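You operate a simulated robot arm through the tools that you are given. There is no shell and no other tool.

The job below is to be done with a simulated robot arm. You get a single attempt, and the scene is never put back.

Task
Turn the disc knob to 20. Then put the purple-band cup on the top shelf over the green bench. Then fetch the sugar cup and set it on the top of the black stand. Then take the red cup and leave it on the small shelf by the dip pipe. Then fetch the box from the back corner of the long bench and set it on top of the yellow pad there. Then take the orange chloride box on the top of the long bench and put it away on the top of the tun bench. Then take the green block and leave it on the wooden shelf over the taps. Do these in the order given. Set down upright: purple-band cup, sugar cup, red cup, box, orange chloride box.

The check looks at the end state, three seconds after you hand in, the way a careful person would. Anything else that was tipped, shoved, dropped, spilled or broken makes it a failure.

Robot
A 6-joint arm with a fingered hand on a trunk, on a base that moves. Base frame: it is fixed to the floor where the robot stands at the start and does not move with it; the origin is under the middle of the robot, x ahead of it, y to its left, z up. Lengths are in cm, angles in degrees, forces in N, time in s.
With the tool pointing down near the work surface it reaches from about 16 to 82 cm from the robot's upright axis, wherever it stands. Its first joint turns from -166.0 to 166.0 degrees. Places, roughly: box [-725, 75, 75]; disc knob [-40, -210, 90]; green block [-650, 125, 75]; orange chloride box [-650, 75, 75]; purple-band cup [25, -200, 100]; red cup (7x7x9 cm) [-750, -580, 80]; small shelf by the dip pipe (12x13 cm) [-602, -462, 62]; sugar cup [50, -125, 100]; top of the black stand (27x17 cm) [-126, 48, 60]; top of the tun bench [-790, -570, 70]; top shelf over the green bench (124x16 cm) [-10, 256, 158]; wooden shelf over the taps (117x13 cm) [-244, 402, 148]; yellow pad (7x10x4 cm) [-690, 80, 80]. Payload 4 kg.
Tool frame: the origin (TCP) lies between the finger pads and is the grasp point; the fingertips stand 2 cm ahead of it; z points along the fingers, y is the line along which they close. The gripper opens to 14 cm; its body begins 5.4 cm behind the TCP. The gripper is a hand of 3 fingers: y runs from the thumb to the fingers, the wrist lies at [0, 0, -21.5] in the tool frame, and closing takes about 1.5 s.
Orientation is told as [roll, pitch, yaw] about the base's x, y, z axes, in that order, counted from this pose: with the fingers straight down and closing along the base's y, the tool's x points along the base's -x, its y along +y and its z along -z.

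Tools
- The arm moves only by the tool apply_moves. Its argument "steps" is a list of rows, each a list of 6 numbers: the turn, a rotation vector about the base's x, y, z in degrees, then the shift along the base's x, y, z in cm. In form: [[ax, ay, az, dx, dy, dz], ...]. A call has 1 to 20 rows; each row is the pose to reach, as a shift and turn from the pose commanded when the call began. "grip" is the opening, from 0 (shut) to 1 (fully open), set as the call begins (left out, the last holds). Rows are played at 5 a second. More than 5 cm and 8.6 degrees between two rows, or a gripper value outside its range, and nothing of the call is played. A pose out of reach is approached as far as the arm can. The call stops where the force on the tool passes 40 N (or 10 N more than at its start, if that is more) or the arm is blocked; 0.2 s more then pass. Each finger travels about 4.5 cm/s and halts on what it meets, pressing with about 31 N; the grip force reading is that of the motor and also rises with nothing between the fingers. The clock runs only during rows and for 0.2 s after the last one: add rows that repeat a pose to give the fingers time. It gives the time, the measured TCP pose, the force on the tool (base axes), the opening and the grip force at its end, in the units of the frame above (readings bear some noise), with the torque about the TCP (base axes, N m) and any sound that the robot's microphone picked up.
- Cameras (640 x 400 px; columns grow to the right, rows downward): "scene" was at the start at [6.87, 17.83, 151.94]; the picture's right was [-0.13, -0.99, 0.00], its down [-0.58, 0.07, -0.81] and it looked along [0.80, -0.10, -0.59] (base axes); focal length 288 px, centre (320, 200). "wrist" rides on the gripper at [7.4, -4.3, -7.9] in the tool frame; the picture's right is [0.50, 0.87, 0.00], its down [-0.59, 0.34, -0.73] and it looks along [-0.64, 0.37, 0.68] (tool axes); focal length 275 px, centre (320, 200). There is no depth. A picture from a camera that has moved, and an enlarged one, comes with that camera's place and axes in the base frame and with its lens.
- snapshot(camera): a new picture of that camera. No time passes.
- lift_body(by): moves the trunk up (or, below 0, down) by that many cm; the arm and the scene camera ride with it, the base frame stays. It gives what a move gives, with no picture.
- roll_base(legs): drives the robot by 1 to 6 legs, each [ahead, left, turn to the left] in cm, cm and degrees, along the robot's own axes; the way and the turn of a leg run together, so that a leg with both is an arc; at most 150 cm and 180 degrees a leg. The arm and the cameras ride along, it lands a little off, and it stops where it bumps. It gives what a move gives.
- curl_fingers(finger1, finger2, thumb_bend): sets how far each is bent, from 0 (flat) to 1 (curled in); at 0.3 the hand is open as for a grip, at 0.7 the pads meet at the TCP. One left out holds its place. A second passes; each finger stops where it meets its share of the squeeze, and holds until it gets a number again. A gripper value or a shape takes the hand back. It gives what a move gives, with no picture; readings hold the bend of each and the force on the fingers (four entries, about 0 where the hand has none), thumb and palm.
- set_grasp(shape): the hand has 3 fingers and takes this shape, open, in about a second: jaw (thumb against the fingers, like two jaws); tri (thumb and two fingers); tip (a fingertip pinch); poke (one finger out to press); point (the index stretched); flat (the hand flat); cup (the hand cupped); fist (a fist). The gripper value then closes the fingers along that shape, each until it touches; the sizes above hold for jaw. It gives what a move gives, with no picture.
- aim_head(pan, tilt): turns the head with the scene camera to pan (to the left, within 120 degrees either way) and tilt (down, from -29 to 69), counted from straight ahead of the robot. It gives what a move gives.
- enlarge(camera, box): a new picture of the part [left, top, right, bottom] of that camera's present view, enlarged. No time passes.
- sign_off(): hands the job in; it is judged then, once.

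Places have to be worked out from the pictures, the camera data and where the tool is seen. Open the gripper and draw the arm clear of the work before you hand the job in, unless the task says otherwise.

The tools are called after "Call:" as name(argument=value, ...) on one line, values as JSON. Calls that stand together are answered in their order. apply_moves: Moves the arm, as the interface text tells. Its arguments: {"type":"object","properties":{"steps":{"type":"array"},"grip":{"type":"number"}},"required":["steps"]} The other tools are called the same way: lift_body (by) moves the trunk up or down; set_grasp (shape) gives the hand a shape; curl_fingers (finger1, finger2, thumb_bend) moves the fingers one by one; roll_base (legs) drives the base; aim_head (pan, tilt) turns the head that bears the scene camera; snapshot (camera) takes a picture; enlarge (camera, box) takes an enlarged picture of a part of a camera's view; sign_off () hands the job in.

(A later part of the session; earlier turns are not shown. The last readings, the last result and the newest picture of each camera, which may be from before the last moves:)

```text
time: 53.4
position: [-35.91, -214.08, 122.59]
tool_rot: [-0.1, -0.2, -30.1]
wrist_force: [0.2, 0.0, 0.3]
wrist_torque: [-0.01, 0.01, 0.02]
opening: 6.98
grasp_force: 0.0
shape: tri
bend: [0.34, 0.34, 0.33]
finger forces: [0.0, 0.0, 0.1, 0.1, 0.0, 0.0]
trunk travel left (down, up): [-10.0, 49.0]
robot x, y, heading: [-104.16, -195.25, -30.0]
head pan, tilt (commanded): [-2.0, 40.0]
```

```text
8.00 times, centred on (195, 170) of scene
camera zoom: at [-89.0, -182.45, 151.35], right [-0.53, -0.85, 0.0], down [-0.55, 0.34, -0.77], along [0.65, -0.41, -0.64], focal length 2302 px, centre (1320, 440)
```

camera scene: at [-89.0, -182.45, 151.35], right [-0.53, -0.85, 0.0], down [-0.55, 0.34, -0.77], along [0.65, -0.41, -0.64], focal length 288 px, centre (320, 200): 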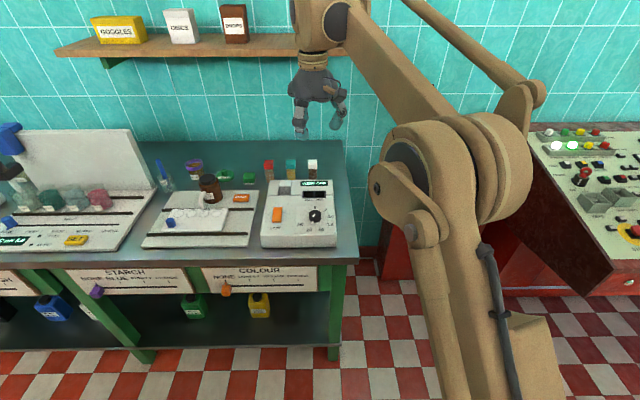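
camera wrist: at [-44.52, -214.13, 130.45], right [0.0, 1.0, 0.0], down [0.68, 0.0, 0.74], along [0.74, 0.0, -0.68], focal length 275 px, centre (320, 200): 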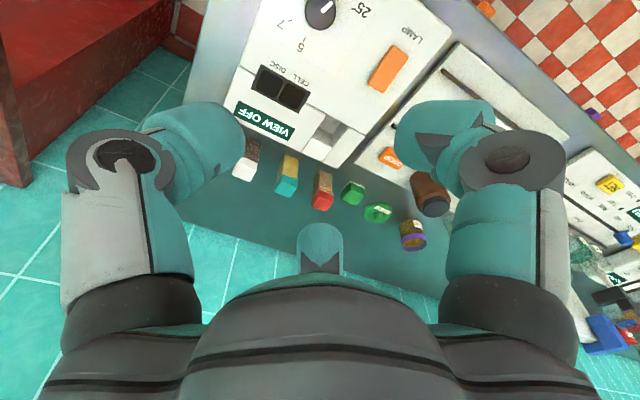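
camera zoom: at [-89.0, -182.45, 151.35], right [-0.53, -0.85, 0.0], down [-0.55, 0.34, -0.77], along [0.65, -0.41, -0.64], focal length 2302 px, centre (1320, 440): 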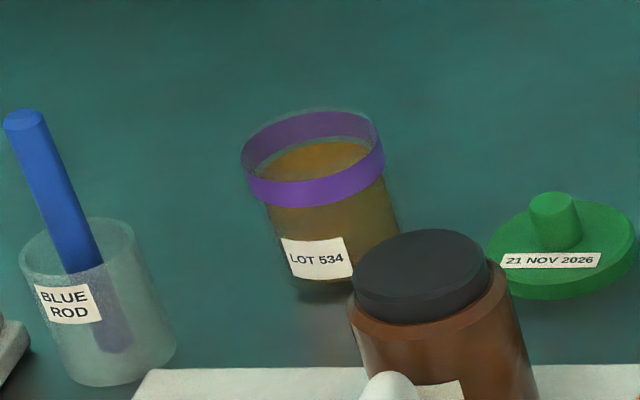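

I judge the cup's rim centre at about [12.3, -190.7, 92.5], 6.6 cm wide and about 6 cm tall on the bench top at z≈86.5. It is out of reach from here, so I pull the arm in and drive left and closer to the bench.

Call:
apply_moves(steps=[[0, 0, 0, -3.5, 2, 2], [0, 0, 0, -7, 4, 4], [0, 0, 0, -10.5, 6, 4], [0, 0, 0, -14, 8, 4], [0, 0, 0, -17.5, 10, 4], [0, 0, 0, -21.6, 12.5, 4]], grip=0.7)

Call:
roll_base(legs=[[0, 62, 0]])

Call:
snapshot(camera="scene")

Call:
snapshot(camera="wrist")

```text
time: 54.8
position: [-57.67, -201.42, 126.58]
tool_rot: [0.1, 0.0, -30.1]
wrist_force: [-0.4, -1.1, 0.3]
wrist_torque: [0.02, 0.0, -0.03]
opening: 9.72
grasp_force: 0.0
shape: tri
bend: [0.27, 0.27, 0.25]
finger forces: [0.0, 0.0, 0.0, 0.0, 0.0, 0.0]
trunk travel left (down, up): [-10.0, 49.0]
robot x, y, heading: [-104.24, -195.37, -30.3]
head pan, tilt (commanded): [-2.0, 40.0]
```

```text
time: 58.3
position: [-26.56, -148.09, 126.48]
tool_rot: [0.1, -0.1, -30.1]
wrist_force: [0.6, 0.3, 0.6]
wrist_torque: [-0.02, 0.03, 0.0]
opening: 9.73
grasp_force: 0.0
shape: tri
bend: [0.27, 0.27, 0.25]
finger forces: [0.0, 0.0, 0.0, 0.0, 0.1, 0.0]
trunk travel left (down, up): [-10.0, 49.0]
robot x, y, heading: [-73.12, -142.11, -30.1]
head pan, tilt (commanded): [-2.0, 40.0]
```

```text
taken
camera scene: at [-58.11, -129.04, 151.35], right [-0.53, -0.85, 0.0], down [-0.55, 0.34, -0.77], along [0.65, -0.41, -0.64], focal length 288 px, centre (320, 200)
```

scene: 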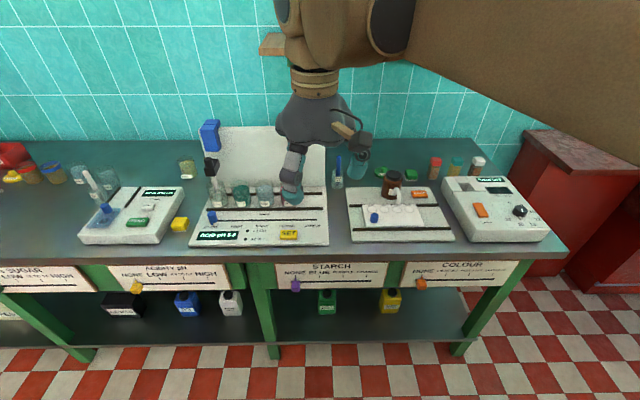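

```text
taken
camera wrist: at [-35.22, -148.12, 134.4], right [0.0, 1.0, 0.0], down [0.68, 0.0, 0.74], along [0.74, 0.0, -0.68], focal length 275 px, centre (320, 200)
```

wrist: 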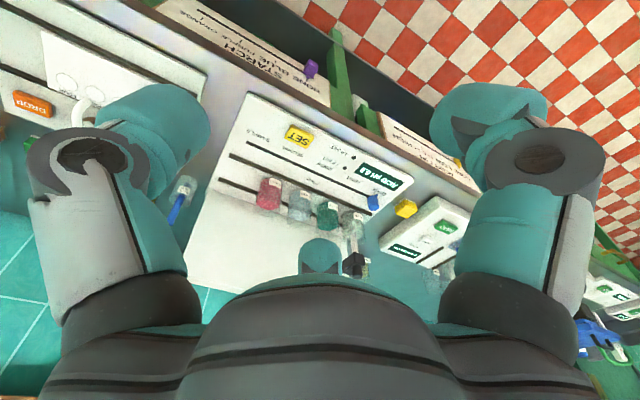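

The robot is now square in front of the cup. I look straight down to see how much room there is between the base and the bench.

Call:
aim_head(pan=0, tilt=69)

Call:
snapshot(camera="scene")

```text
time: 59.2
position: [-26.55, -148.14, 126.56]
tool_rot: [-0.1, -0.1, -30.1]
wrist_force: [-0.1, 0.5, 0.5]
wrist_torque: [0.04, 0.01, 0.0]
opening: 9.77
grasp_force: 0.1
shape: tri
bend: [0.27, 0.27, 0.25]
finger forces: [0.0, 0.0, 0.0, 0.0, 0.1, 0.1]
trunk travel left (down, up): [-10.0, 49.0]
robot x, y, heading: [-73.54, -142.02, -29.8]
head pan, tilt (commanded): [0.0, 68.8]
```

```text
taken
camera scene: at [-60.5, -127.38, 147.75], right [-0.5, -0.87, 0.0], down [-0.81, 0.47, -0.36], along [0.31, -0.18, -0.93], focal length 288 px, centre (320, 200)
```

scene: 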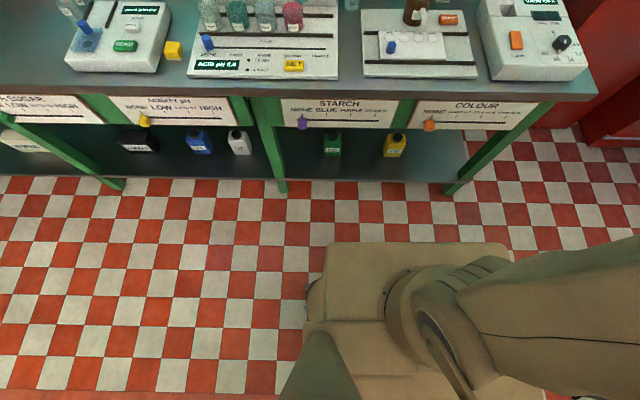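

The torso front is ~16 cm ahead of the axis and the bench legs are well beyond the base, so there is room for 22 cm. I drive ahead and look at the cup again.

Call:
roll_base(legs=[[21, 0, 0]])

Call:
aim_head(pan=-25, tilt=45)

Call:
snapshot(camera="scene")

Call:
snapshot(camera="wrist")

```text
time: 60.9
position: [-8.34, -158.54, 126.52]
tool_rot: [0.1, 0.0, -29.9]
wrist_force: [0.8, 0.5, -0.8]
wrist_torque: [0.0, 0.01, 0.05]
opening: 9.73
grasp_force: 0.1
shape: tri
bend: [0.27, 0.27, 0.25]
finger forces: [0.1, 0.0, 0.1, 0.0, 0.1, 0.0]
trunk travel left (down, up): [-10.0, 49.0]
robot x, y, heading: [-55.13, -152.9, -29.8]
head pan, tilt (commanded): [0.0, 68.8]
```

```text
time: 61.8
position: [-8.32, -158.42, 126.6]
tool_rot: [0.1, -0.1, -30.0]
wrist_force: [-1.0, -0.3, 0.1]
wrist_torque: [-0.02, -0.02, 0.02]
opening: 9.74
grasp_force: 0.1
shape: tri
bend: [0.27, 0.27, 0.25]
finger forces: [0.0, 0.0, 0.1, 0.0, 0.1, 0.0]
trunk travel left (down, up): [-10.0, 49.0]
robot x, y, heading: [-54.98, -152.32, -29.7]
head pan, tilt (commanded): [-25.0, 45.0]
```

```text
taken
camera scene: at [-42.5, -141.71, 150.62], right [-0.82, -0.58, 0.0], down [-0.41, 0.58, -0.71], along [0.41, -0.58, -0.71], focal length 288 px, centre (320, 200)
```

scene: 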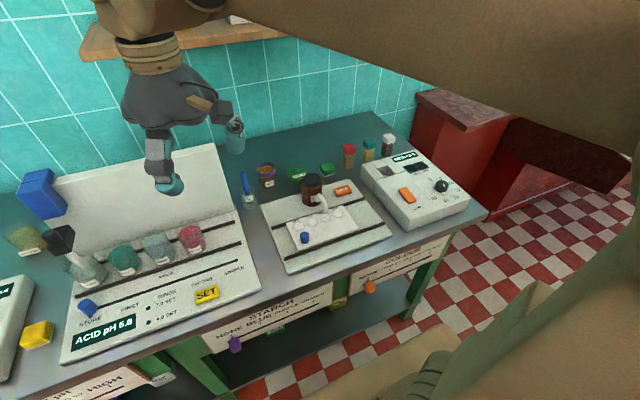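

```text
taken
camera wrist: at [-17.02, -158.58, 134.41], right [0.0, 1.0, 0.0], down [0.68, 0.0, 0.74], along [0.74, 0.0, -0.68], focal length 275 px, centre (320, 200)
```

wrist: 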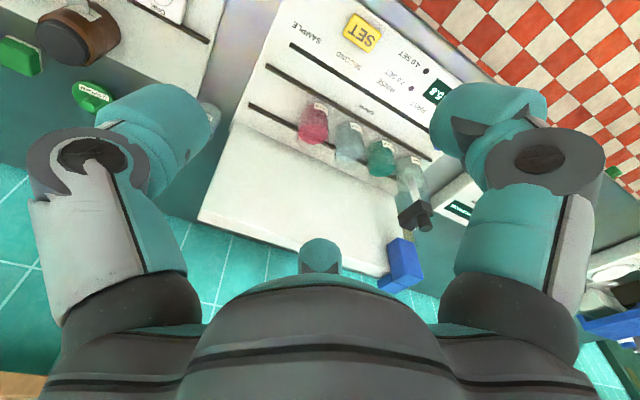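

The cup is clear between the blue-rod beaker and the green lid. I zoom on it for a better fix before moving the hand.

Call:
enlarge(camera="scene", box=[230, 140, 350, 220])

Call:
apply_moves(steps=[[0, 0, 8, -0.4, -3.5, 0], [0, 0, 16, -0.8, -7, 0], [0, 0, 24, -1.2, -10.5, 0], [0, 0, 32, -1.6, -14, 0], [0, 0, 40, -2, -17, 0], [0, 0, 45, -2.4, -20.1, 0], [0, 0, 50, -2.4, -20.1, -4], [0, 0, 50, -2.4, -20.1, -8], [0, 0, 50, -2.4, -20.1, -12], [0, 0, 50, -2.4, -20.1, -12]])

Call:
snapshot(camera="wrist")

Call:
snapshot(camera="scene")

```text
5.00 times, centred on (290, 180) of scene
camera zoom: at [-42.5, -141.71, 150.62], right [-0.82, -0.58, 0.0], down [-0.41, 0.58, -0.71], along [0.41, -0.58, -0.71], focal length 1438 px, centre (470, 300)
```

zoom: 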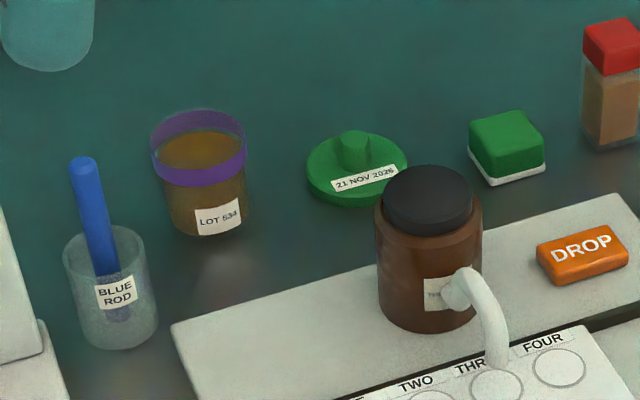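

```text
time: 64.0
position: [-10.81, -178.68, 114.53]
tool_rot: [0.0, 0.0, 20.0]
wrist_force: [0.4, 0.0, -0.1]
wrist_torque: [0.01, 0.0, 0.0]
opening: 9.76
grasp_force: 0.1
shape: tri
bend: [0.27, 0.27, 0.25]
finger forces: [0.0, 0.0, 0.1, 0.0, 0.1, 0.0]
trunk travel left (down, up): [-10.0, 49.0]
robot x, y, heading: [-55.28, -152.57, -30.0]
head pan, tilt (commanded): [-25.0, 45.0]
```

```text
taken
camera wrist: at [-16.41, -185.28, 122.38], right [-0.77, 0.64, 0.0], down [0.44, 0.52, 0.74], along [0.47, 0.56, -0.68], focal length 275 px, centre (320, 200)
```

wrist: 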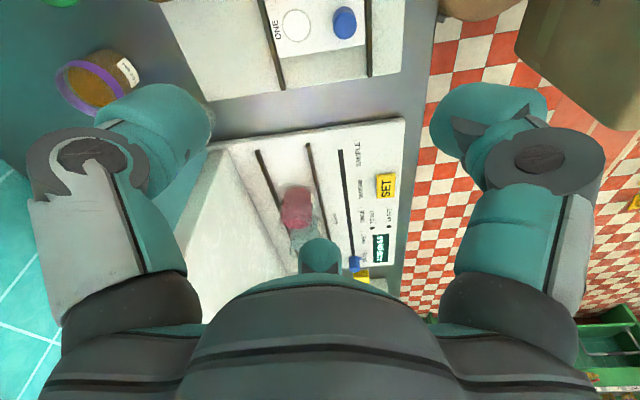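

```text
taken
camera scene: at [-42.5, -141.73, 150.63], right [-0.82, -0.57, 0.0], down [-0.41, 0.58, -0.71], along [0.41, -0.58, -0.71], focal length 288 px, centre (320, 200)
```

scene: 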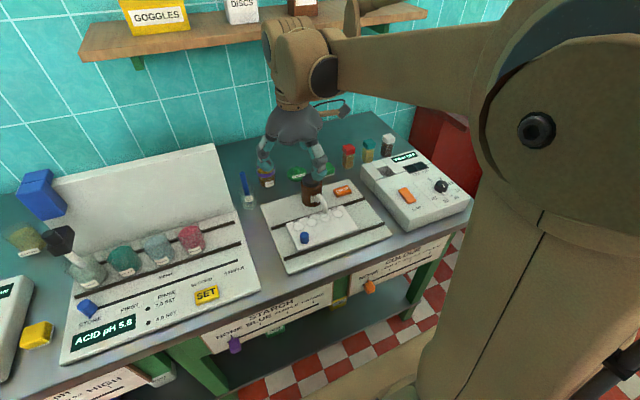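

Three views agree on the rim centre at about [12.2, -190.7, 92.7]. I move the hand out above the cup, staying below the wooden shelf.

Call:
apply_moves(steps=[[0, 0, 0, 4, -2.1, 0], [0, 0, 0, 8, -4.2, 0], [0, 0, 0, 12, -6.3, 0], [0, 0, 0, 16, -8.4, 0], [0, 0, 0, 20, -10.5, 0], [0, 0, 0, 23, -12, 0], [0, 0, 0, 23, -12, -4], [0, 0, 0, 23, -12, -8], [0, 0, 0, 23, -12, -8]])

Call:
snapshot(camera="wrist")

Call:
snapshot(camera="scene")

```text
time: 66.0
position: [12.32, -190.61, 106.57]
tool_rot: [0.0, -0.1, 19.9]
wrist_force: [-0.7, 0.0, 0.2]
wrist_torque: [-0.02, -0.02, 0.01]
opening: 9.76
grasp_force: 0.1
shape: tri
bend: [0.27, 0.27, 0.25]
finger forces: [0.0, 0.0, 0.0, 0.0, 0.1, 0.1]
trunk travel left (down, up): [-10.0, 49.0]
robot x, y, heading: [-54.99, -152.51, -30.1]
head pan, tilt (commanded): [-25.0, 45.0]
```

```text
taken
camera wrist: at [6.71, -197.22, 114.39], right [-0.77, 0.64, 0.0], down [0.44, 0.52, 0.74], along [0.47, 0.56, -0.68], focal length 275 px, centre (320, 200)
```

wrist: 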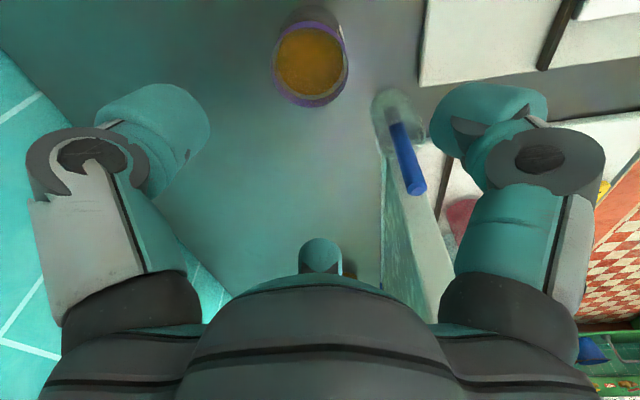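

```text
taken
camera scene: at [-42.48, -141.74, 150.63], right [-0.82, -0.57, 0.0], down [-0.41, 0.58, -0.71], along [0.41, -0.58, -0.71], focal length 288 px, centre (320, 200)
```

scene: 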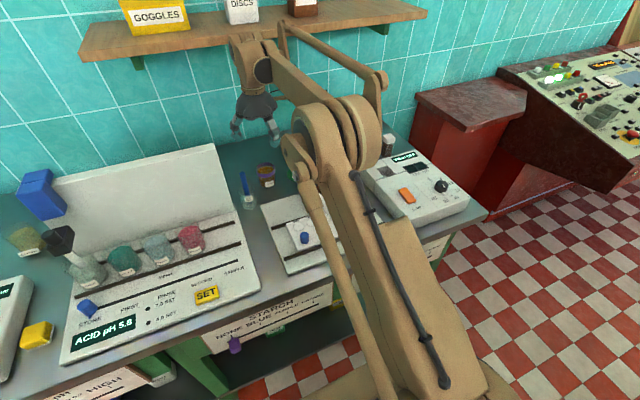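

The cup shows about 0.7 cm off the hand's axis; I correct by (+0.5, −0.45) and descend in two stages, checking for contact.

Call:
apply_moves(steps=[[0, 0, 0, 0.5, -0.45, 0], [0, 0, 0, 0.5, -0.45, -3], [0, 0, 0, 0.5, -0.45, -6], [0, 0, 0, 0.5, -0.45, -9], [0, 0, 0, 0.5, -0.45, -9]])

Call:
snapshot(camera="wrist")

Call:
snapshot(camera="scene")

```text
time: 67.2
position: [12.77, -191.13, 97.54]
tool_rot: [0.0, -0.1, 20.0]
wrist_force: [-0.5, 0.6, 0.3]
wrist_torque: [-0.02, -0.01, -0.02]
opening: 9.76
grasp_force: 0.2
shape: tri
bend: [0.27, 0.27, 0.25]
finger forces: [0.0, 0.0, 0.1, 0.1, 0.0, 0.0]
trunk travel left (down, up): [-10.0, 49.0]
robot x, y, heading: [-55.15, -152.27, -29.9]
head pan, tilt (commanded): [-25.0, 45.0]
```

```text
taken
camera wrist: at [7.15, -197.65, 105.36], right [-0.77, 0.64, 0.0], down [0.44, 0.52, 0.74], along [0.47, 0.56, -0.68], focal length 275 px, centre (320, 200)
```

wrist: 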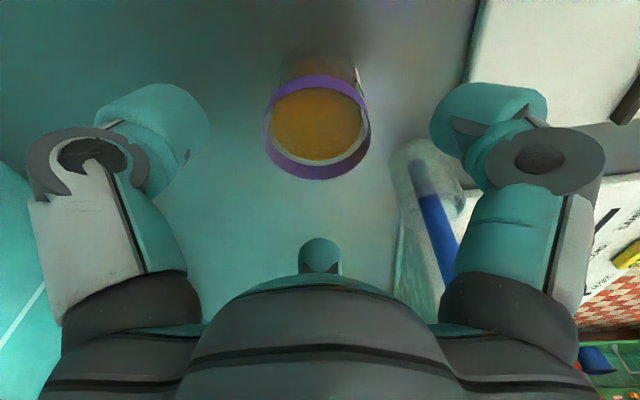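

```text
taken
camera scene: at [-42.48, -141.74, 150.63], right [-0.82, -0.57, 0.0], down [-0.41, 0.58, -0.71], along [0.41, -0.58, -0.71], focal length 288 px, centre (320, 200)
```

scene: 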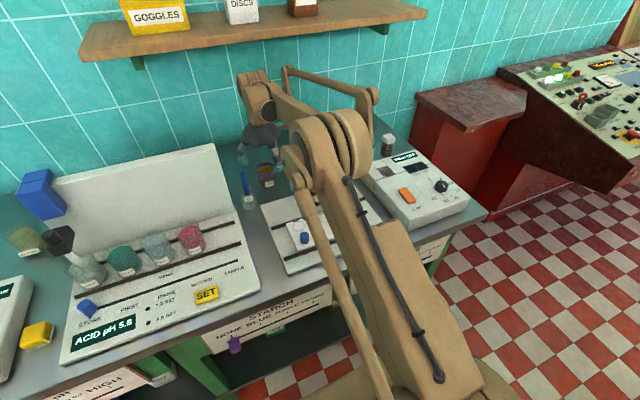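

The rim now sits centred under the hand. I descend the last 7.5 cm and close on the cup.

Call:
apply_moves(steps=[[0, 0, 0, 0.1, -0.1, -2.5], [0, 0, 0, 0.1, -0.1, -5], [0, 0, 0, 0.1, -0.1, -6.5], [0, 0, 0, 0.1, -0.1, -7.5], [0, 0, 0, 0.1, -0.1, -7.5]])

Call:
snapshot(camera="wrist")

Call:
apply_moves(steps=[[0, 0, 0, 0, 0, 0], [0, 0, 0, 0, 0, 0], [0, 0, 0, 0, 0, 0], [0, 0, 0, 0, 0, 0], [0, 0, 0, 0, 0, 0], [0, 0, 0, 0, 0, 0], [0, 0, 0, 0, 0, 0], [0, 0, 0, 0, 0, 0]], grip=0.3)

Call:
snapshot(camera="wrist")

```text
time: 68.3
position: [12.94, -191.28, 89.93]
tool_rot: [0.0, 0.0, 20.0]
wrist_force: [0.3, 0.3, 0.0]
wrist_torque: [-0.01, 0.01, 0.02]
opening: 9.77
grasp_force: 0.1
shape: tri
bend: [0.27, 0.27, 0.25]
finger forces: [0.0, 0.0, 0.0, 0.0, 0.0, 0.0]
trunk travel left (down, up): [-10.0, 49.0]
robot x, y, heading: [-55.26, -152.36, -30.1]
head pan, tilt (commanded): [-25.0, 45.0]
```

```text
taken
camera wrist: at [7.25, -197.84, 97.92], right [-0.77, 0.64, 0.0], down [0.44, 0.52, 0.74], along [0.47, 0.56, -0.68], focal length 275 px, centre (320, 200)
```

wrist: 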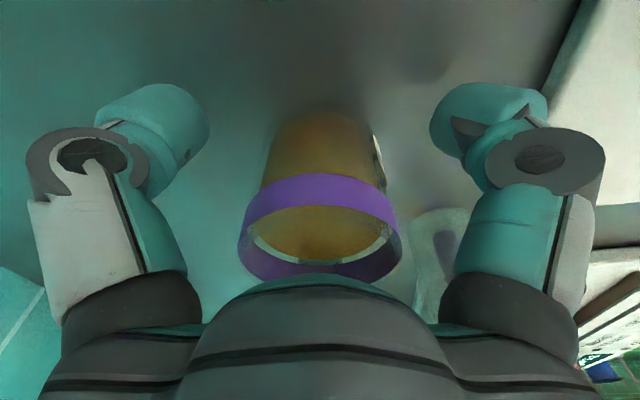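

```text
time: 70.2
position: [12.91, -191.22, 90.05]
tool_rot: [0.1, -0.1, 20.0]
wrist_force: [0.7, 0.5, -0.9]
wrist_torque: [0.0, 0.03, 0.04]
opening: 5.04
grasp_force: 30.5
shape: tri
bend: [0.42, 0.39, 0.39]
finger forces: [26.1, 28.0, 0.0, 0.0, 25.7, 0.0]
trunk travel left (down, up): [-10.0, 49.0]
robot x, y, heading: [-55.37, -152.32, -29.9]
head pan, tilt (commanded): [-25.0, 45.0]
```

```text
taken
camera wrist: at [7.26, -197.85, 97.93], right [-0.77, 0.64, 0.0], down [0.44, 0.52, 0.74], along [0.47, 0.56, -0.68], focal length 275 px, centre (320, 200)
```

wrist: 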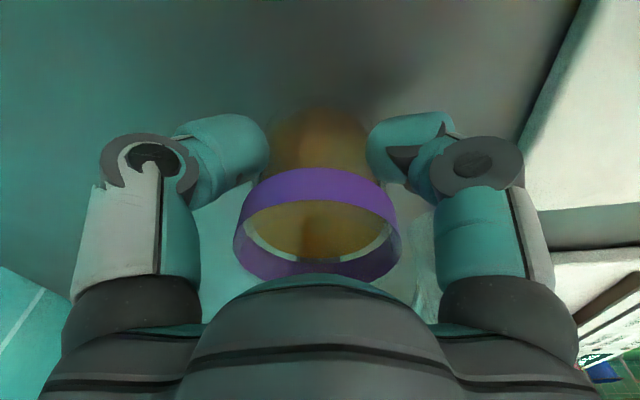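

The cup is held with ~26–28 N on each finger. I lift it straight up, then draw it back toward the robot above everything.

Call:
apply_moves(steps=[[0, 0, 0, 0, 0, 1], [0, 0, 0, 0, 0, 3], [0, 0, 0, 0, 0, 6], [0, 0, 0, 0, 0, 9], [0, 0, 0, 0, 0, 12], [0, 0, 0, 0, 0, 15], [0, 0, 0, 0, 0, 18], [0, 0, 0, 0, 0, 18]])

Call:
snapshot(camera="scene")

Call:
snapshot(camera="wrist")

```text
time: 72.0
position: [12.81, -191.21, 107.95]
tool_rot: [0.0, -0.1, 20.0]
wrist_force: [0.5, 0.3, -1.3]
wrist_torque: [-0.03, -0.01, 0.01]
opening: 5.04
grasp_force: 30.6
shape: tri
bend: [0.42, 0.39, 0.39]
finger forces: [26.0, 28.1, 0.0, 0.0, 25.7, 0.0]
trunk travel left (down, up): [-10.0, 49.0]
robot x, y, heading: [-55.1, -152.05, -30.0]
head pan, tilt (commanded): [-25.0, 45.0]
```

```text
taken
camera scene: at [-42.46, -141.75, 150.63], right [-0.82, -0.57, 0.0], down [-0.41, 0.58, -0.71], along [0.41, -0.58, -0.71], focal length 288 px, centre (320, 200)
```

scene: 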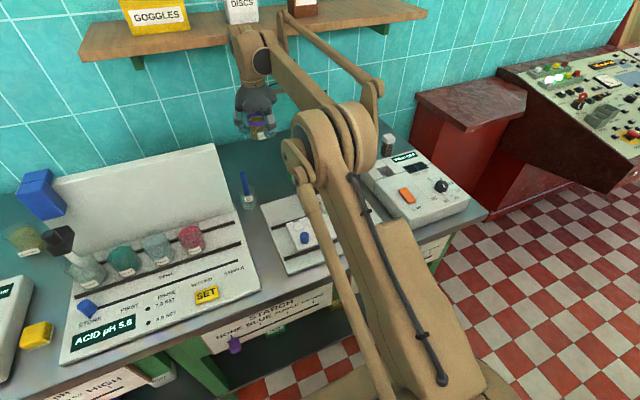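

```text
taken
camera wrist: at [7.21, -197.82, 115.87], right [-0.77, 0.64, 0.0], down [0.44, 0.52, 0.74], along [0.47, 0.56, -0.68], focal length 275 px, centre (320, 200)
```

wrist: 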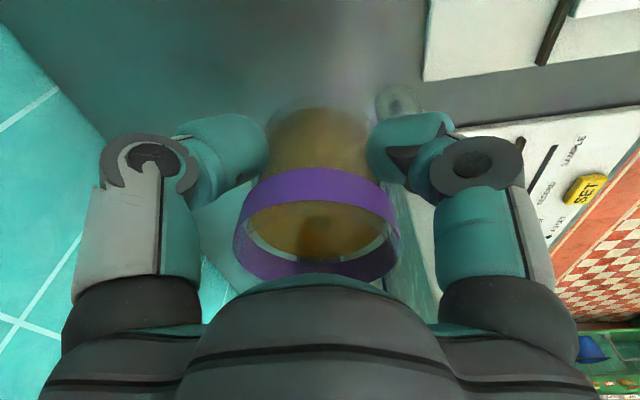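

The cup is up cleanly. I draw it back 30 cm toward the robot and a bit higher, then back away from the bench.

Call:
apply_moves(steps=[[0, 0, 0, -3.2, 1.85, 0], [0, 0, 0, -6.5, 3.75, 0], [0, 0, 0, -9.75, 5.6, 0], [0, 0, 0, -13, 7.5, 1], [0, 0, 0, -16.2, 9.4, 3], [0, 0, 0, -19.5, 11.25, 5], [0, 0, 0, -22.7, 13.1, 7], [0, 0, 0, -26, 15, 9], [0, 0, 0, -26, 15, 11], [0, 0, 0, -26, 15, 12]])

Call:
roll_base(legs=[[-50, 0, 0]])

Call:
roll_base(legs=[[0, 120, 0], [0, 100, 0]])

Call:
snapshot(camera="wrist")

```text
time: 74.2
position: [-13.27, -176.21, 119.98]
tool_rot: [0.0, -0.1, 20.0]
wrist_force: [-0.3, -0.3, -1.2]
wrist_torque: [-0.01, 0.0, 0.03]
opening: 5.0
grasp_force: 31.0
shape: tri
bend: [0.42, 0.39, 0.39]
finger forces: [25.8, 28.3, 0.0, 0.0, 25.9, 0.0]
trunk travel left (down, up): [-10.0, 49.0]
robot x, y, heading: [-55.13, -152.74, -29.7]
head pan, tilt (commanded): [-25.0, 45.0]
```

```text
time: 77.1
position: [-56.84, -151.33, 120.19]
tool_rot: [0.1, 0.0, 19.9]
wrist_force: [0.9, 0.0, -1.2]
wrist_torque: [-0.01, 0.01, 0.02]
opening: 5.03
grasp_force: 30.8
shape: tri
bend: [0.42, 0.39, 0.39]
finger forces: [25.9, 28.3, 0.0, 0.0, 26.0, 0.0]
trunk travel left (down, up): [-10.0, 49.0]
robot x, y, heading: [-98.71, -127.46, -30.2]
head pan, tilt (commanded): [-25.0, 45.0]
```

```text
time: 87.9
position: [53.24, 38.23, 120.02]
tool_rot: [-0.1, -0.2, 19.7]
wrist_force: [-0.1, 0.3, -1.1]
wrist_torque: [0.0, 0.03, 0.01]
opening: 5.02
grasp_force: 30.7
shape: tri
bend: [0.42, 0.39, 0.39]
finger forces: [25.8, 28.2, 0.1, 0.0, 25.9, 0.0]
trunk travel left (down, up): [-10.0, 49.0]
robot x, y, heading: [11.41, 62.44, -30.2]
head pan, tilt (commanded): [-25.0, 45.0]
```

```text
taken
camera wrist: at [47.54, 31.66, 127.92], right [-0.76, 0.65, 0.0], down [0.44, 0.52, 0.74], along [0.48, 0.56, -0.68], focal length 275 px, centre (320, 200)
```

wrist: 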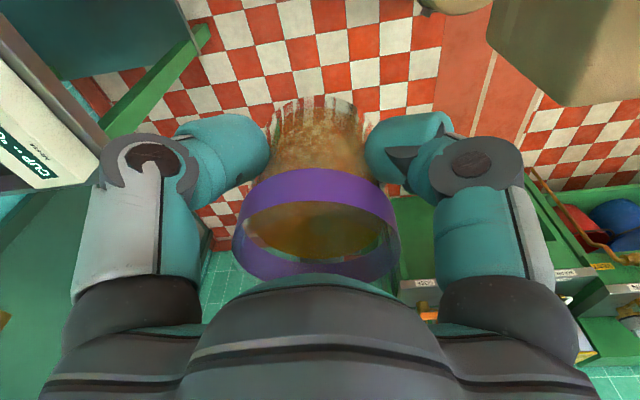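

The robot is near the open floor by the wash wall. I turn left 90° to face the wall and strafe left to stand in front of the green bench.

Call:
roll_base(legs=[[0, 0, 90], [0, 110, 0]])

Call:
aim_head(pan=0, tilt=10)

Call:
snapshot(camera="scene")

Call:
aim_head(pan=0, tilt=50)

Call:
snapshot(camera="scene")

```text
time: 97.4
position: [-58.74, 159.95, 119.96]
tool_rot: [0.0, -0.1, 109.3]
wrist_force: [-0.3, -0.2, -1.5]
wrist_torque: [-0.02, -0.01, -0.01]
opening: 5.0
grasp_force: 30.7
shape: tri
bend: [0.42, 0.39, 0.39]
finger forces: [25.3, 28.7, 0.0, 0.1, 26.1, 0.1]
trunk travel left (down, up): [-10.0, 49.0]
robot x, y, heading: [-83.0, 118.11, 59.3]
head pan, tilt (commanded): [-25.0, 45.0]
```

```text
time: 98.4
position: [-58.83, 160.05, 120.03]
tool_rot: [0.0, 0.0, 109.5]
wrist_force: [0.4, -0.3, -1.1]
wrist_torque: [0.01, -0.01, 0.0]
opening: 5.0
grasp_force: 31.1
shape: tri
bend: [0.42, 0.39, 0.39]
finger forces: [25.3, 28.7, 0.0, 0.0, 26.1, 0.1]
trunk travel left (down, up): [-10.0, 49.0]
robot x, y, heading: [-83.15, 118.26, 59.3]
head pan, tilt (commanded): [0.0, 10.0]
```

```text
taken
camera scene: at [-95.53, 134.28, 156.12], right [0.86, -0.51, 0.0], down [-0.09, -0.15, -0.98], along [0.5, 0.85, -0.17], focal length 288 px, centre (320, 200)
```

scene: 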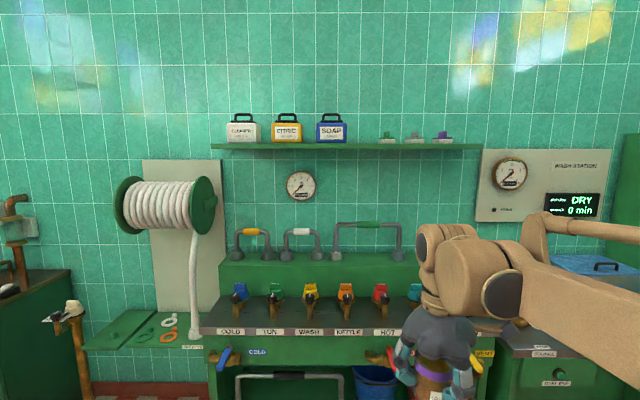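

```text
time: 99.5
position: [-58.84, 160.01, 119.95]
tool_rot: [0.0, -0.2, 109.4]
wrist_force: [0.1, -0.1, -1.5]
wrist_torque: [0.05, 0.02, -0.01]
opening: 5.01
grasp_force: 30.7
shape: tri
bend: [0.42, 0.39, 0.39]
finger forces: [25.2, 28.7, 0.0, 0.0, 26.1, 0.0]
trunk travel left (down, up): [-10.0, 49.0]
robot x, y, heading: [-83.21, 118.32, 59.5]
head pan, tilt (commanded): [0.0, 50.0]
```

```text
taken
camera scene: at [-96.34, 132.91, 149.94], right [0.86, -0.51, 0.0], down [-0.39, -0.66, -0.64], along [0.33, 0.55, -0.77], focal length 288 px, centre (320, 200)
```

scene: 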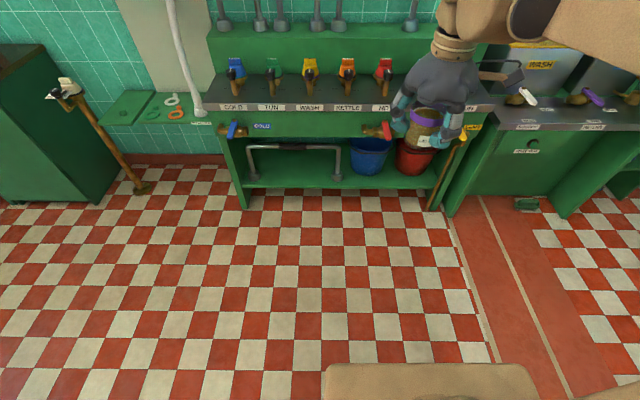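

The green shelf's free gap between the SOAP can and the first small green item lies straight ahead, about U‑centred on the robot. I raise the trunk fully so the cup clears the shelf and look at the shelf from above.

Call:
lift_body(by=49)

Call:
roll_base(legs=[[45, 0, 0.5]])

Call:
aim_head(pan=0, tilt=35)

Call:
snapshot(camera="scene")

```text
refused: 49 is not a number from -40 to 40
```

```text
time: 102.2
position: [-36.28, 199.32, 120.04]
tool_rot: [0.1, -0.1, 109.7]
wrist_force: [0.4, -0.8, -0.3]
wrist_torque: [-0.02, -0.03, -0.06]
opening: 5.03
grasp_force: 30.7
shape: tri
bend: [0.42, 0.39, 0.39]
finger forces: [25.4, 28.7, 0.0, 0.0, 26.1, 0.0]
trunk travel left (down, up): [-10.0, 49.0]
robot x, y, heading: [-60.24, 157.21, 59.8]
head pan, tilt (commanded): [0.0, 50.0]
```

```text
time: 103.0
position: [-36.28, 199.32, 119.96]
tool_rot: [-0.1, -0.1, 109.8]
wrist_force: [-0.2, -0.7, -1.9]
wrist_torque: [0.01, 0.01, -0.01]
opening: 5.02
grasp_force: 30.6
shape: tri
bend: [0.42, 0.39, 0.39]
finger forces: [25.4, 28.9, 0.0, 0.0, 26.1, 0.0]
trunk travel left (down, up): [-10.0, 49.0]
robot x, y, heading: [-59.88, 157.13, 60.1]
head pan, tilt (commanded): [0.0, 35.0]
```

```text
taken
camera scene: at [-73.08, 172.74, 152.1], right [0.86, -0.5, 0.0], down [-0.29, -0.5, -0.82], along [0.41, 0.71, -0.57], focal length 288 px, centre (320, 200)
```

scene: 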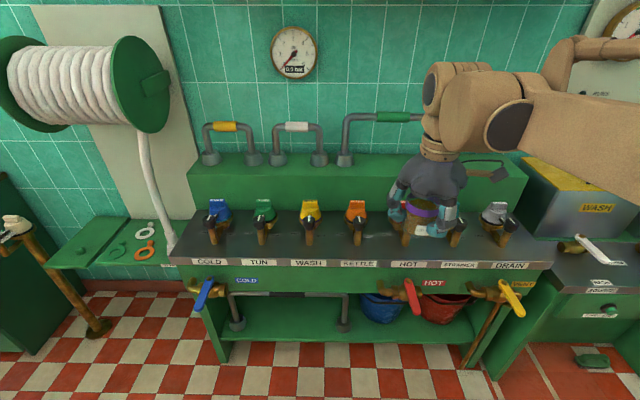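

The lift is limited to 40 cm per call, so I raise it in two calls and look at the shelf again.

Call:
lift_body(by=40)

Call:
lift_body(by=8)

Call:
snapshot(camera="scene")

```text
time: 106.8
position: [-36.36, 199.29, 159.99]
tool_rot: [-0.1, 0.0, 109.8]
wrist_force: [-0.3, -0.1, -1.8]
wrist_torque: [0.02, -0.01, -0.01]
opening: 5.02
grasp_force: 30.6
shape: tri
bend: [0.42, 0.39, 0.39]
finger forces: [25.2, 28.9, 0.0, 0.1, 26.2, 0.0]
trunk travel left (down, up): [-50.0, 9.0]
robot x, y, heading: [-60.45, 157.15, 60.0]
head pan, tilt (commanded): [0.0, 35.0]
```

```text
time: 108.0
position: [-36.36, 199.24, 167.99]
tool_rot: [0.0, -0.1, 109.8]
wrist_force: [-0.2, 0.1, -2.2]
wrist_torque: [-0.02, 0.01, 0.03]
opening: 5.03
grasp_force: 31.1
shape: tri
bend: [0.42, 0.39, 0.39]
finger forces: [25.3, 28.8, 0.0, 0.0, 26.1, 0.1]
trunk travel left (down, up): [-58.0, 1.0]
robot x, y, heading: [-60.25, 157.36, 60.0]
head pan, tilt (commanded): [0.0, 35.0]
```

```text
taken
camera scene: at [-73.08, 172.76, 200.1], right [0.86, -0.5, 0.0], down [-0.29, -0.5, -0.82], along [0.41, 0.71, -0.57], focal length 288 px, centre (320, 200)
```

scene: 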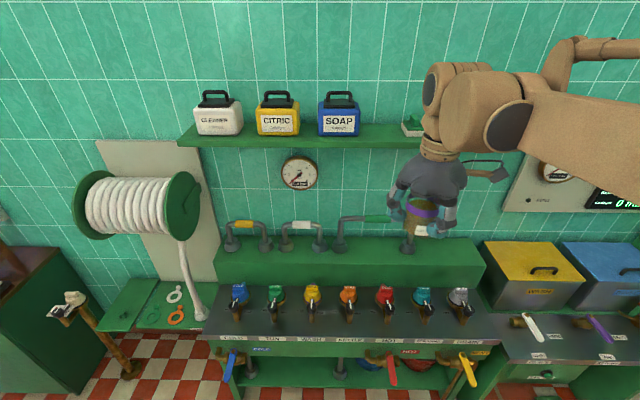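

The shelf top spans about V 208.5–226 and the gap between SOAP and the small green item is ~17 cm wide. I drive 30 cm closer with the cup held above shelf level.

Call:
roll_base(legs=[[30, -3, 0]])

Call:
aim_head(pan=0, tilt=69)

Call:
snapshot(camera="scene")

Call:
aim_head(pan=-10, tilt=35)

Call:
snapshot(camera="scene")

```text
time: 110.0
position: [-18.47, 223.61, 168.02]
tool_rot: [0.0, -0.1, 109.7]
wrist_force: [0.1, 0.0, -1.8]
wrist_torque: [-0.02, 0.02, 0.0]
opening: 5.04
grasp_force: 31.0
shape: tri
bend: [0.42, 0.39, 0.39]
finger forces: [25.4, 28.8, 0.0, 0.0, 26.1, 0.0]
trunk travel left (down, up): [-58.0, 1.0]
robot x, y, heading: [-42.67, 182.34, 59.8]
head pan, tilt (commanded): [0.0, 35.0]
```

```text
time: 111.0
position: [-18.51, 223.7, 167.9]
tool_rot: [-0.1, -0.1, 109.7]
wrist_force: [0.5, -0.5, -1.3]
wrist_torque: [0.0, 0.01, 0.01]
opening: 5.02
grasp_force: 31.0
shape: tri
bend: [0.42, 0.39, 0.39]
finger forces: [25.4, 28.7, 0.0, 0.1, 26.0, 0.0]
trunk travel left (down, up): [-58.0, 1.0]
robot x, y, heading: [-42.49, 182.15, 59.7]
head pan, tilt (commanded): [0.0, 68.8]
```

```text
taken
camera scene: at [-57.04, 194.42, 195.75], right [0.86, -0.5, 0.0], down [-0.47, -0.8, -0.36], along [0.18, 0.31, -0.93], focal length 288 px, centre (320, 200)
```

scene: 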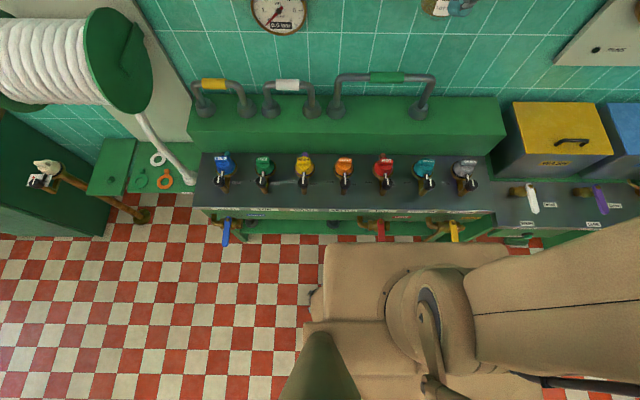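

```text
time: 112.0
position: [-18.52, 223.56, 168.06]
tool_rot: [0.1, -0.1, 109.7]
wrist_force: [0.6, 0.1, -1.0]
wrist_torque: [0.02, 0.0, -0.01]
opening: 4.99
grasp_force: 31.3
shape: tri
bend: [0.42, 0.39, 0.39]
finger forces: [25.4, 28.8, 0.0, 0.0, 26.1, 0.1]
trunk travel left (down, up): [-58.0, 1.0]
robot x, y, heading: [-42.32, 181.69, 60.0]
head pan, tilt (commanded): [-10.0, 35.0]
```

```text
taken
camera scene: at [-54.15, 196.34, 200.1], right [0.76, -0.65, 0.0], down [-0.37, -0.44, -0.82], along [0.53, 0.62, -0.57], focal length 288 px, centre (320, 200)
```

scene: 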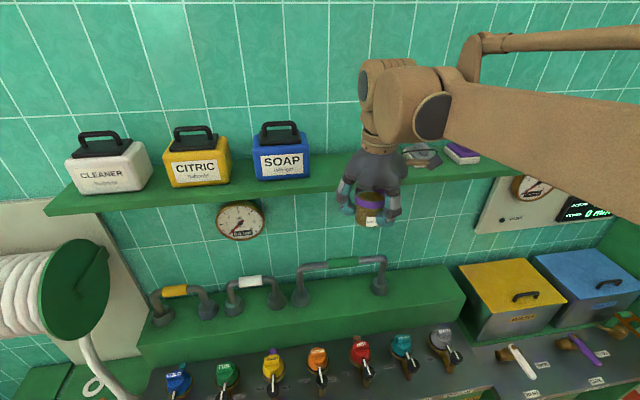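

The base stands well with no contact. I now rotate the hand so its camera boom points away from the wall, then inspect the gap with the wrist camera.

Call:
apply_moves(steps=[[0, 0, -8, 0, 0, 0], [0, 0, -16, 0, 0, 0], [0, 0, -24, 0, 0, 0], [0, 0, -32, 0, 0, 0], [0, 0, -40, 0, 0, 0], [0, 0, -48, 0, 0, 0], [0, 0, -56, 0, 0, 0], [0, 0, -64, 0, 0, 0], [0, 0, -72, 0, 0, 0], [0, 0, -79.7, 0, 0, 0], [0, 0, -79.7, 0, 0, 0]])

Call:
snapshot(camera="wrist")

Call:
aim_head(pan=-25, tilt=30)

Call:
snapshot(camera="scene")

```text
time: 114.4
position: [-18.51, 223.64, 167.94]
tool_rot: [0.0, -0.1, 29.9]
wrist_force: [0.3, -0.6, -1.2]
wrist_torque: [0.0, 0.01, -0.04]
opening: 5.03
grasp_force: 31.3
shape: tri
bend: [0.42, 0.39, 0.39]
finger forces: [25.1, 29.3, 0.0, 0.0, 26.2, 0.1]
trunk travel left (down, up): [-58.0, 1.0]
robot x, y, heading: [-42.48, 181.54, 59.7]
head pan, tilt (commanded): [-10.0, 35.0]
```

```text
taken
camera wrist: at [-22.97, 216.17, 175.9], right [-0.86, 0.5, 0.0], down [0.34, 0.59, 0.74], along [0.37, 0.64, -0.68], focal length 275 px, centre (320, 200)
```

wrist: 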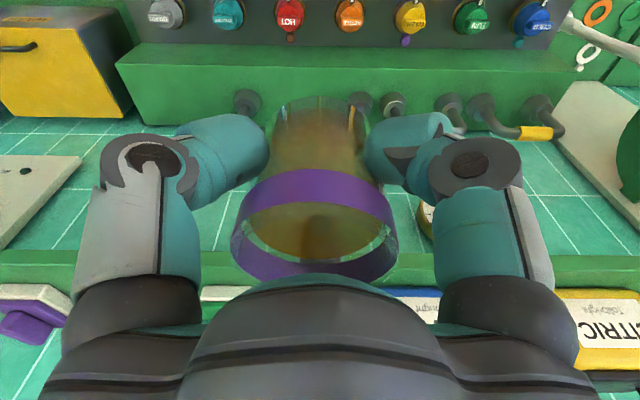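

```text
time: 115.2
position: [-18.52, 223.6, 167.98]
tool_rot: [0.0, -0.1, 29.9]
wrist_force: [0.2, -0.1, -1.7]
wrist_torque: [0.0, 0.0, -0.02]
opening: 5.02
grasp_force: 30.9
shape: tri
bend: [0.42, 0.39, 0.39]
finger forces: [25.2, 29.3, 0.0, 0.0, 26.1, 0.0]
trunk travel left (down, up): [-58.0, 1.0]
robot x, y, heading: [-42.65, 181.7, 59.6]
head pan, tilt (commanded): [-25.0, 30.0]
```

```text
taken
camera scene: at [-52.4, 194.8, 200.89], right [0.57, -0.82, 0.0], down [-0.41, -0.29, -0.87], along [0.71, 0.49, -0.5], focal length 288 px, centre (320, 200)
```

scene: 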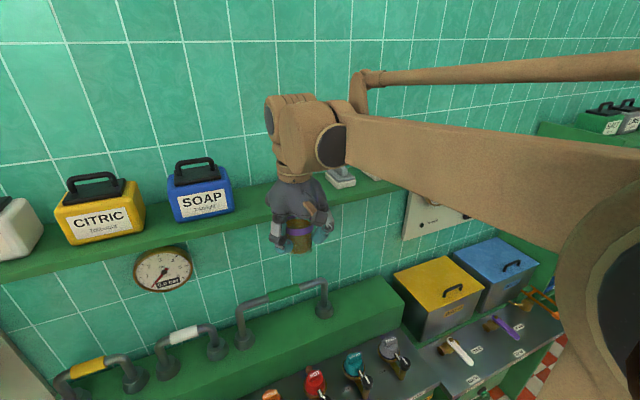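

The gap runs from about U −136 (SOAP) to −118.6 (green item), centred almost exactly ahead of the hand. I advance the cup over the shelf at z≈168.

Call:
apply_moves(steps=[[0, 0, 0, 2, 3.3, 0], [0, 0, 0, 4, 6.6, 0], [0, 0, 0, 6, 9.9, 0], [0, 0, 0, 8, 13.2, 0], [0, 0, 0, 10, 16.5, 0], [0, 0, 0, 12, 19.8, 0], [0, 0, 0, 14, 23, 0], [0, 0, 0, 15.8, 26.2, 0], [0, 0, 0, 15.8, 26.2, 0]])

Call:
snapshot(camera="wrist")

Call:
snapshot(camera="scene")

```text
time: 117.2
position: [-4.12, 247.28, 167.19]
tool_rot: [-0.1, -0.1, 29.9]
wrist_force: [1.1, -0.5, -1.9]
wrist_torque: [0.0, 0.01, -0.03]
opening: 5.04
grasp_force: 30.8
shape: tri
bend: [0.43, 0.39, 0.39]
finger forces: [25.0, 29.7, 0.0, 0.0, 26.3, 0.1]
out of reach, approached as far as the arm can: row 8, 9
trunk travel left (down, up): [-58.0, 1.0]
robot x, y, heading: [-42.58, 181.55, 59.8]
head pan, tilt (commanded): [-25.0, 30.0]
```

```text
taken
camera wrist: at [-8.54, 239.79, 175.16], right [-0.87, 0.5, 0.0], down [0.34, 0.59, 0.73], along [0.37, 0.64, -0.68], focal length 275 px, centre (320, 200)
```

wrist: 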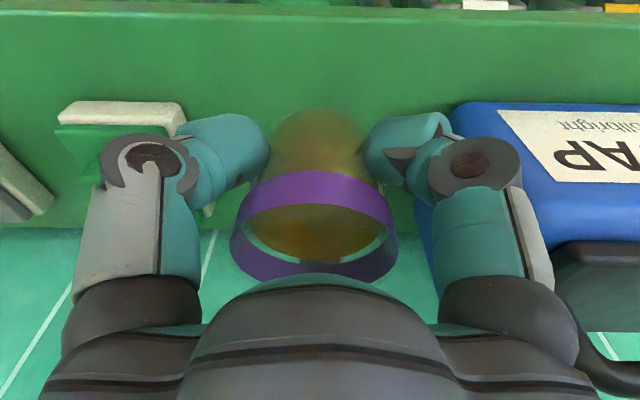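

```text
taken
camera scene: at [-52.34, 194.89, 200.89], right [0.57, -0.82, 0.0], down [-0.41, -0.29, -0.87], along [0.71, 0.49, -0.5], focal length 288 px, centre (320, 200)
```

scene: 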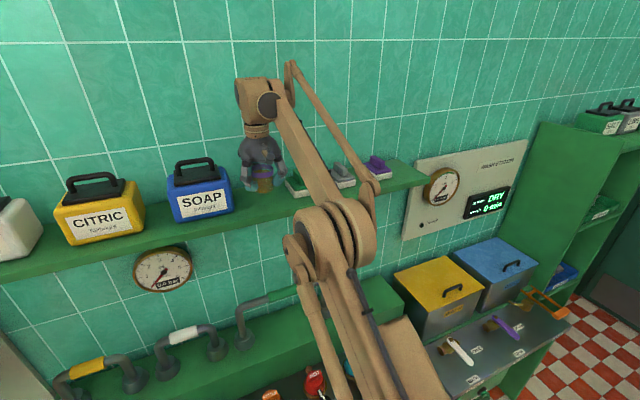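

The arm tops out at V≈212, a bit close to the shelf's front edge. I nudge the base 3 cm forward, so the cup will stand nearer the shelf's middle.

Call:
roll_base(legs=[[3.5, 0, 0]])

Call:
apply_moves(steps=[[0, 0, 0, 0, 0, 0], [0, 0, 0, 0, 0, 0]])

Call:
snapshot(camera="wrist")

```text
time: 118.0
position: [-2.78, 249.71, 167.62]
tool_rot: [0.1, -0.4, 30.0]
wrist_force: [-0.8, -0.8, -1.8]
wrist_torque: [0.06, -0.04, 0.02]
opening: 4.98
grasp_force: 30.8
shape: tri
bend: [0.43, 0.39, 0.39]
finger forces: [25.1, 29.6, 0.1, 0.0, 26.4, 0.0]
trunk travel left (down, up): [-58.0, 1.0]
robot x, y, heading: [-40.82, 185.08, 59.9]
head pan, tilt (commanded): [-25.0, 30.0]
```

```text
time: 118.6
position: [-2.52, 250.12, 167.2]
tool_rot: [0.0, -0.1, 30.0]
wrist_force: [-0.1, -0.3, -0.9]
wrist_torque: [-0.02, 0.0, -0.03]
opening: 5.0
grasp_force: 30.8
shape: tri
bend: [0.43, 0.39, 0.39]
finger forces: [25.1, 29.7, 0.0, 0.0, 26.4, 0.0]
trunk travel left (down, up): [-58.0, 1.0]
robot x, y, heading: [-41.23, 184.48, 59.8]
head pan, tilt (commanded): [-25.0, 30.0]
```

```text
taken
camera wrist: at [-6.88, 242.67, 175.21], right [-0.87, 0.5, 0.0], down [0.34, 0.59, 0.73], along [0.37, 0.64, -0.68], focal length 275 px, centre (320, 200)
```

wrist: 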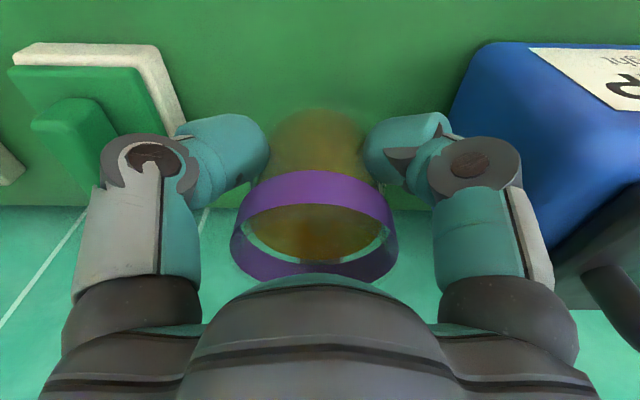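

The cup is centred in the gap with ~5 cm free either side, at V≈215. I lower it most of the way, then in small steps.

Call:
apply_moves(steps=[[0, 0, 0, -0.3, -0.5, -1], [0, 0, 0, -0.3, -0.5, -2], [0, 0, 0, -0.3, -0.5, -3], [0, 0, 0, -0.3, -0.5, -4], [0, 0, 0, -0.3, -0.5, -5], [0, 0, 0, -0.3, -0.5, -5]])

Call:
snapshot(camera="wrist")

Call:
enlarge(camera="scene", box=[180, 110, 340, 210])

```text
time: 120.0
position: [-2.88, 249.68, 162.3]
tool_rot: [0.0, -0.1, 30.0]
wrist_force: [0.6, 0.8, 8.6]
wrist_torque: [-0.04, -0.29, 0.02]
opening: 5.04
grasp_force: 30.4
shape: tri
bend: [0.43, 0.39, 0.39]
finger forces: [25.3, 31.7, 0.1, 0.1, 29.2, 0.0]
trunk travel left (down, up): [-58.0, 1.0]
robot x, y, heading: [-41.13, 184.87, 59.9]
head pan, tilt (commanded): [-25.0, 30.0]
```

```text
taken
camera wrist: at [-7.26, 242.15, 170.25], right [-0.87, 0.5, 0.0], down [0.34, 0.59, 0.74], along [0.37, 0.64, -0.68], focal length 275 px, centre (320, 200)
```

wrist: 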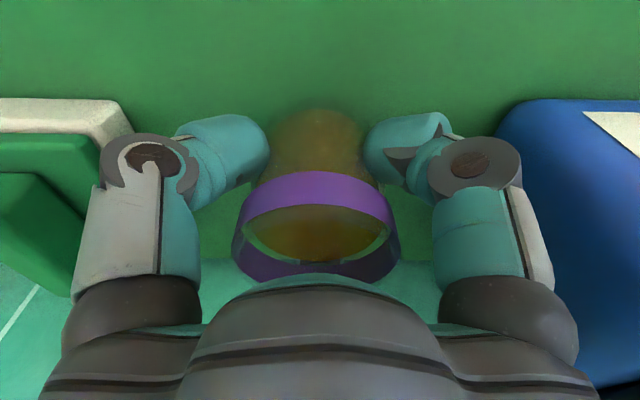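

```text
4.00 times, centred on (260, 160) of scene
camera zoom: at [-50.71, 197.69, 200.9], right [0.57, -0.82, 0.0], down [-0.41, -0.28, -0.87], along [0.71, 0.49, -0.5], focal length 1151 px, centre (560, 360)
```

zoom: 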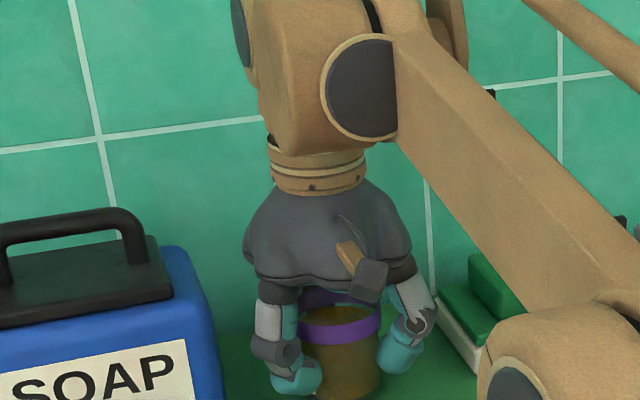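

The force shows the cup resting on the shelf (about 10 N up). I open the fingers moderately, then rise straight up.

Call:
apply_moves(steps=[[0, 0, 0, 0, 0, 0], [0, 0, 0, 0, 0, 0], [0, 0, 0, 0, 0, 0], [0, 0, 0, 0, 0, 0], [0, 0, 0, 0, 0, 0], [0, 0, 0, 0, 0, 0], [0, 0, 0, 0, 0, 0]], grip=0.64)

Call:
snapshot(camera="wrist")

```text
time: 121.6
position: [-2.76, 249.78, 162.22]
tool_rot: [0.0, -0.1, 30.0]
wrist_force: [-0.1, 1.2, 0.1]
wrist_torque: [-0.02, -0.01, 0.0]
opening: 8.91
grasp_force: 0.0
shape: tri
bend: [0.29, 0.29, 0.27]
finger forces: [0.0, 0.0, 0.1, 0.0, 0.0, 0.0]
trunk travel left (down, up): [-58.0, 1.0]
robot x, y, heading: [-40.79, 184.79, 60.1]
head pan, tilt (commanded): [-25.0, 30.0]
```

```text
taken
camera wrist: at [-7.19, 242.21, 170.2], right [-0.87, 0.5, 0.0], down [0.34, 0.59, 0.74], along [0.37, 0.64, -0.68], focal length 275 px, centre (320, 200)
```

wrist: 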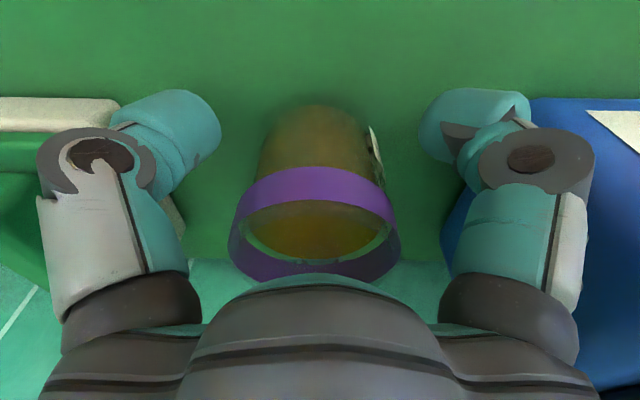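

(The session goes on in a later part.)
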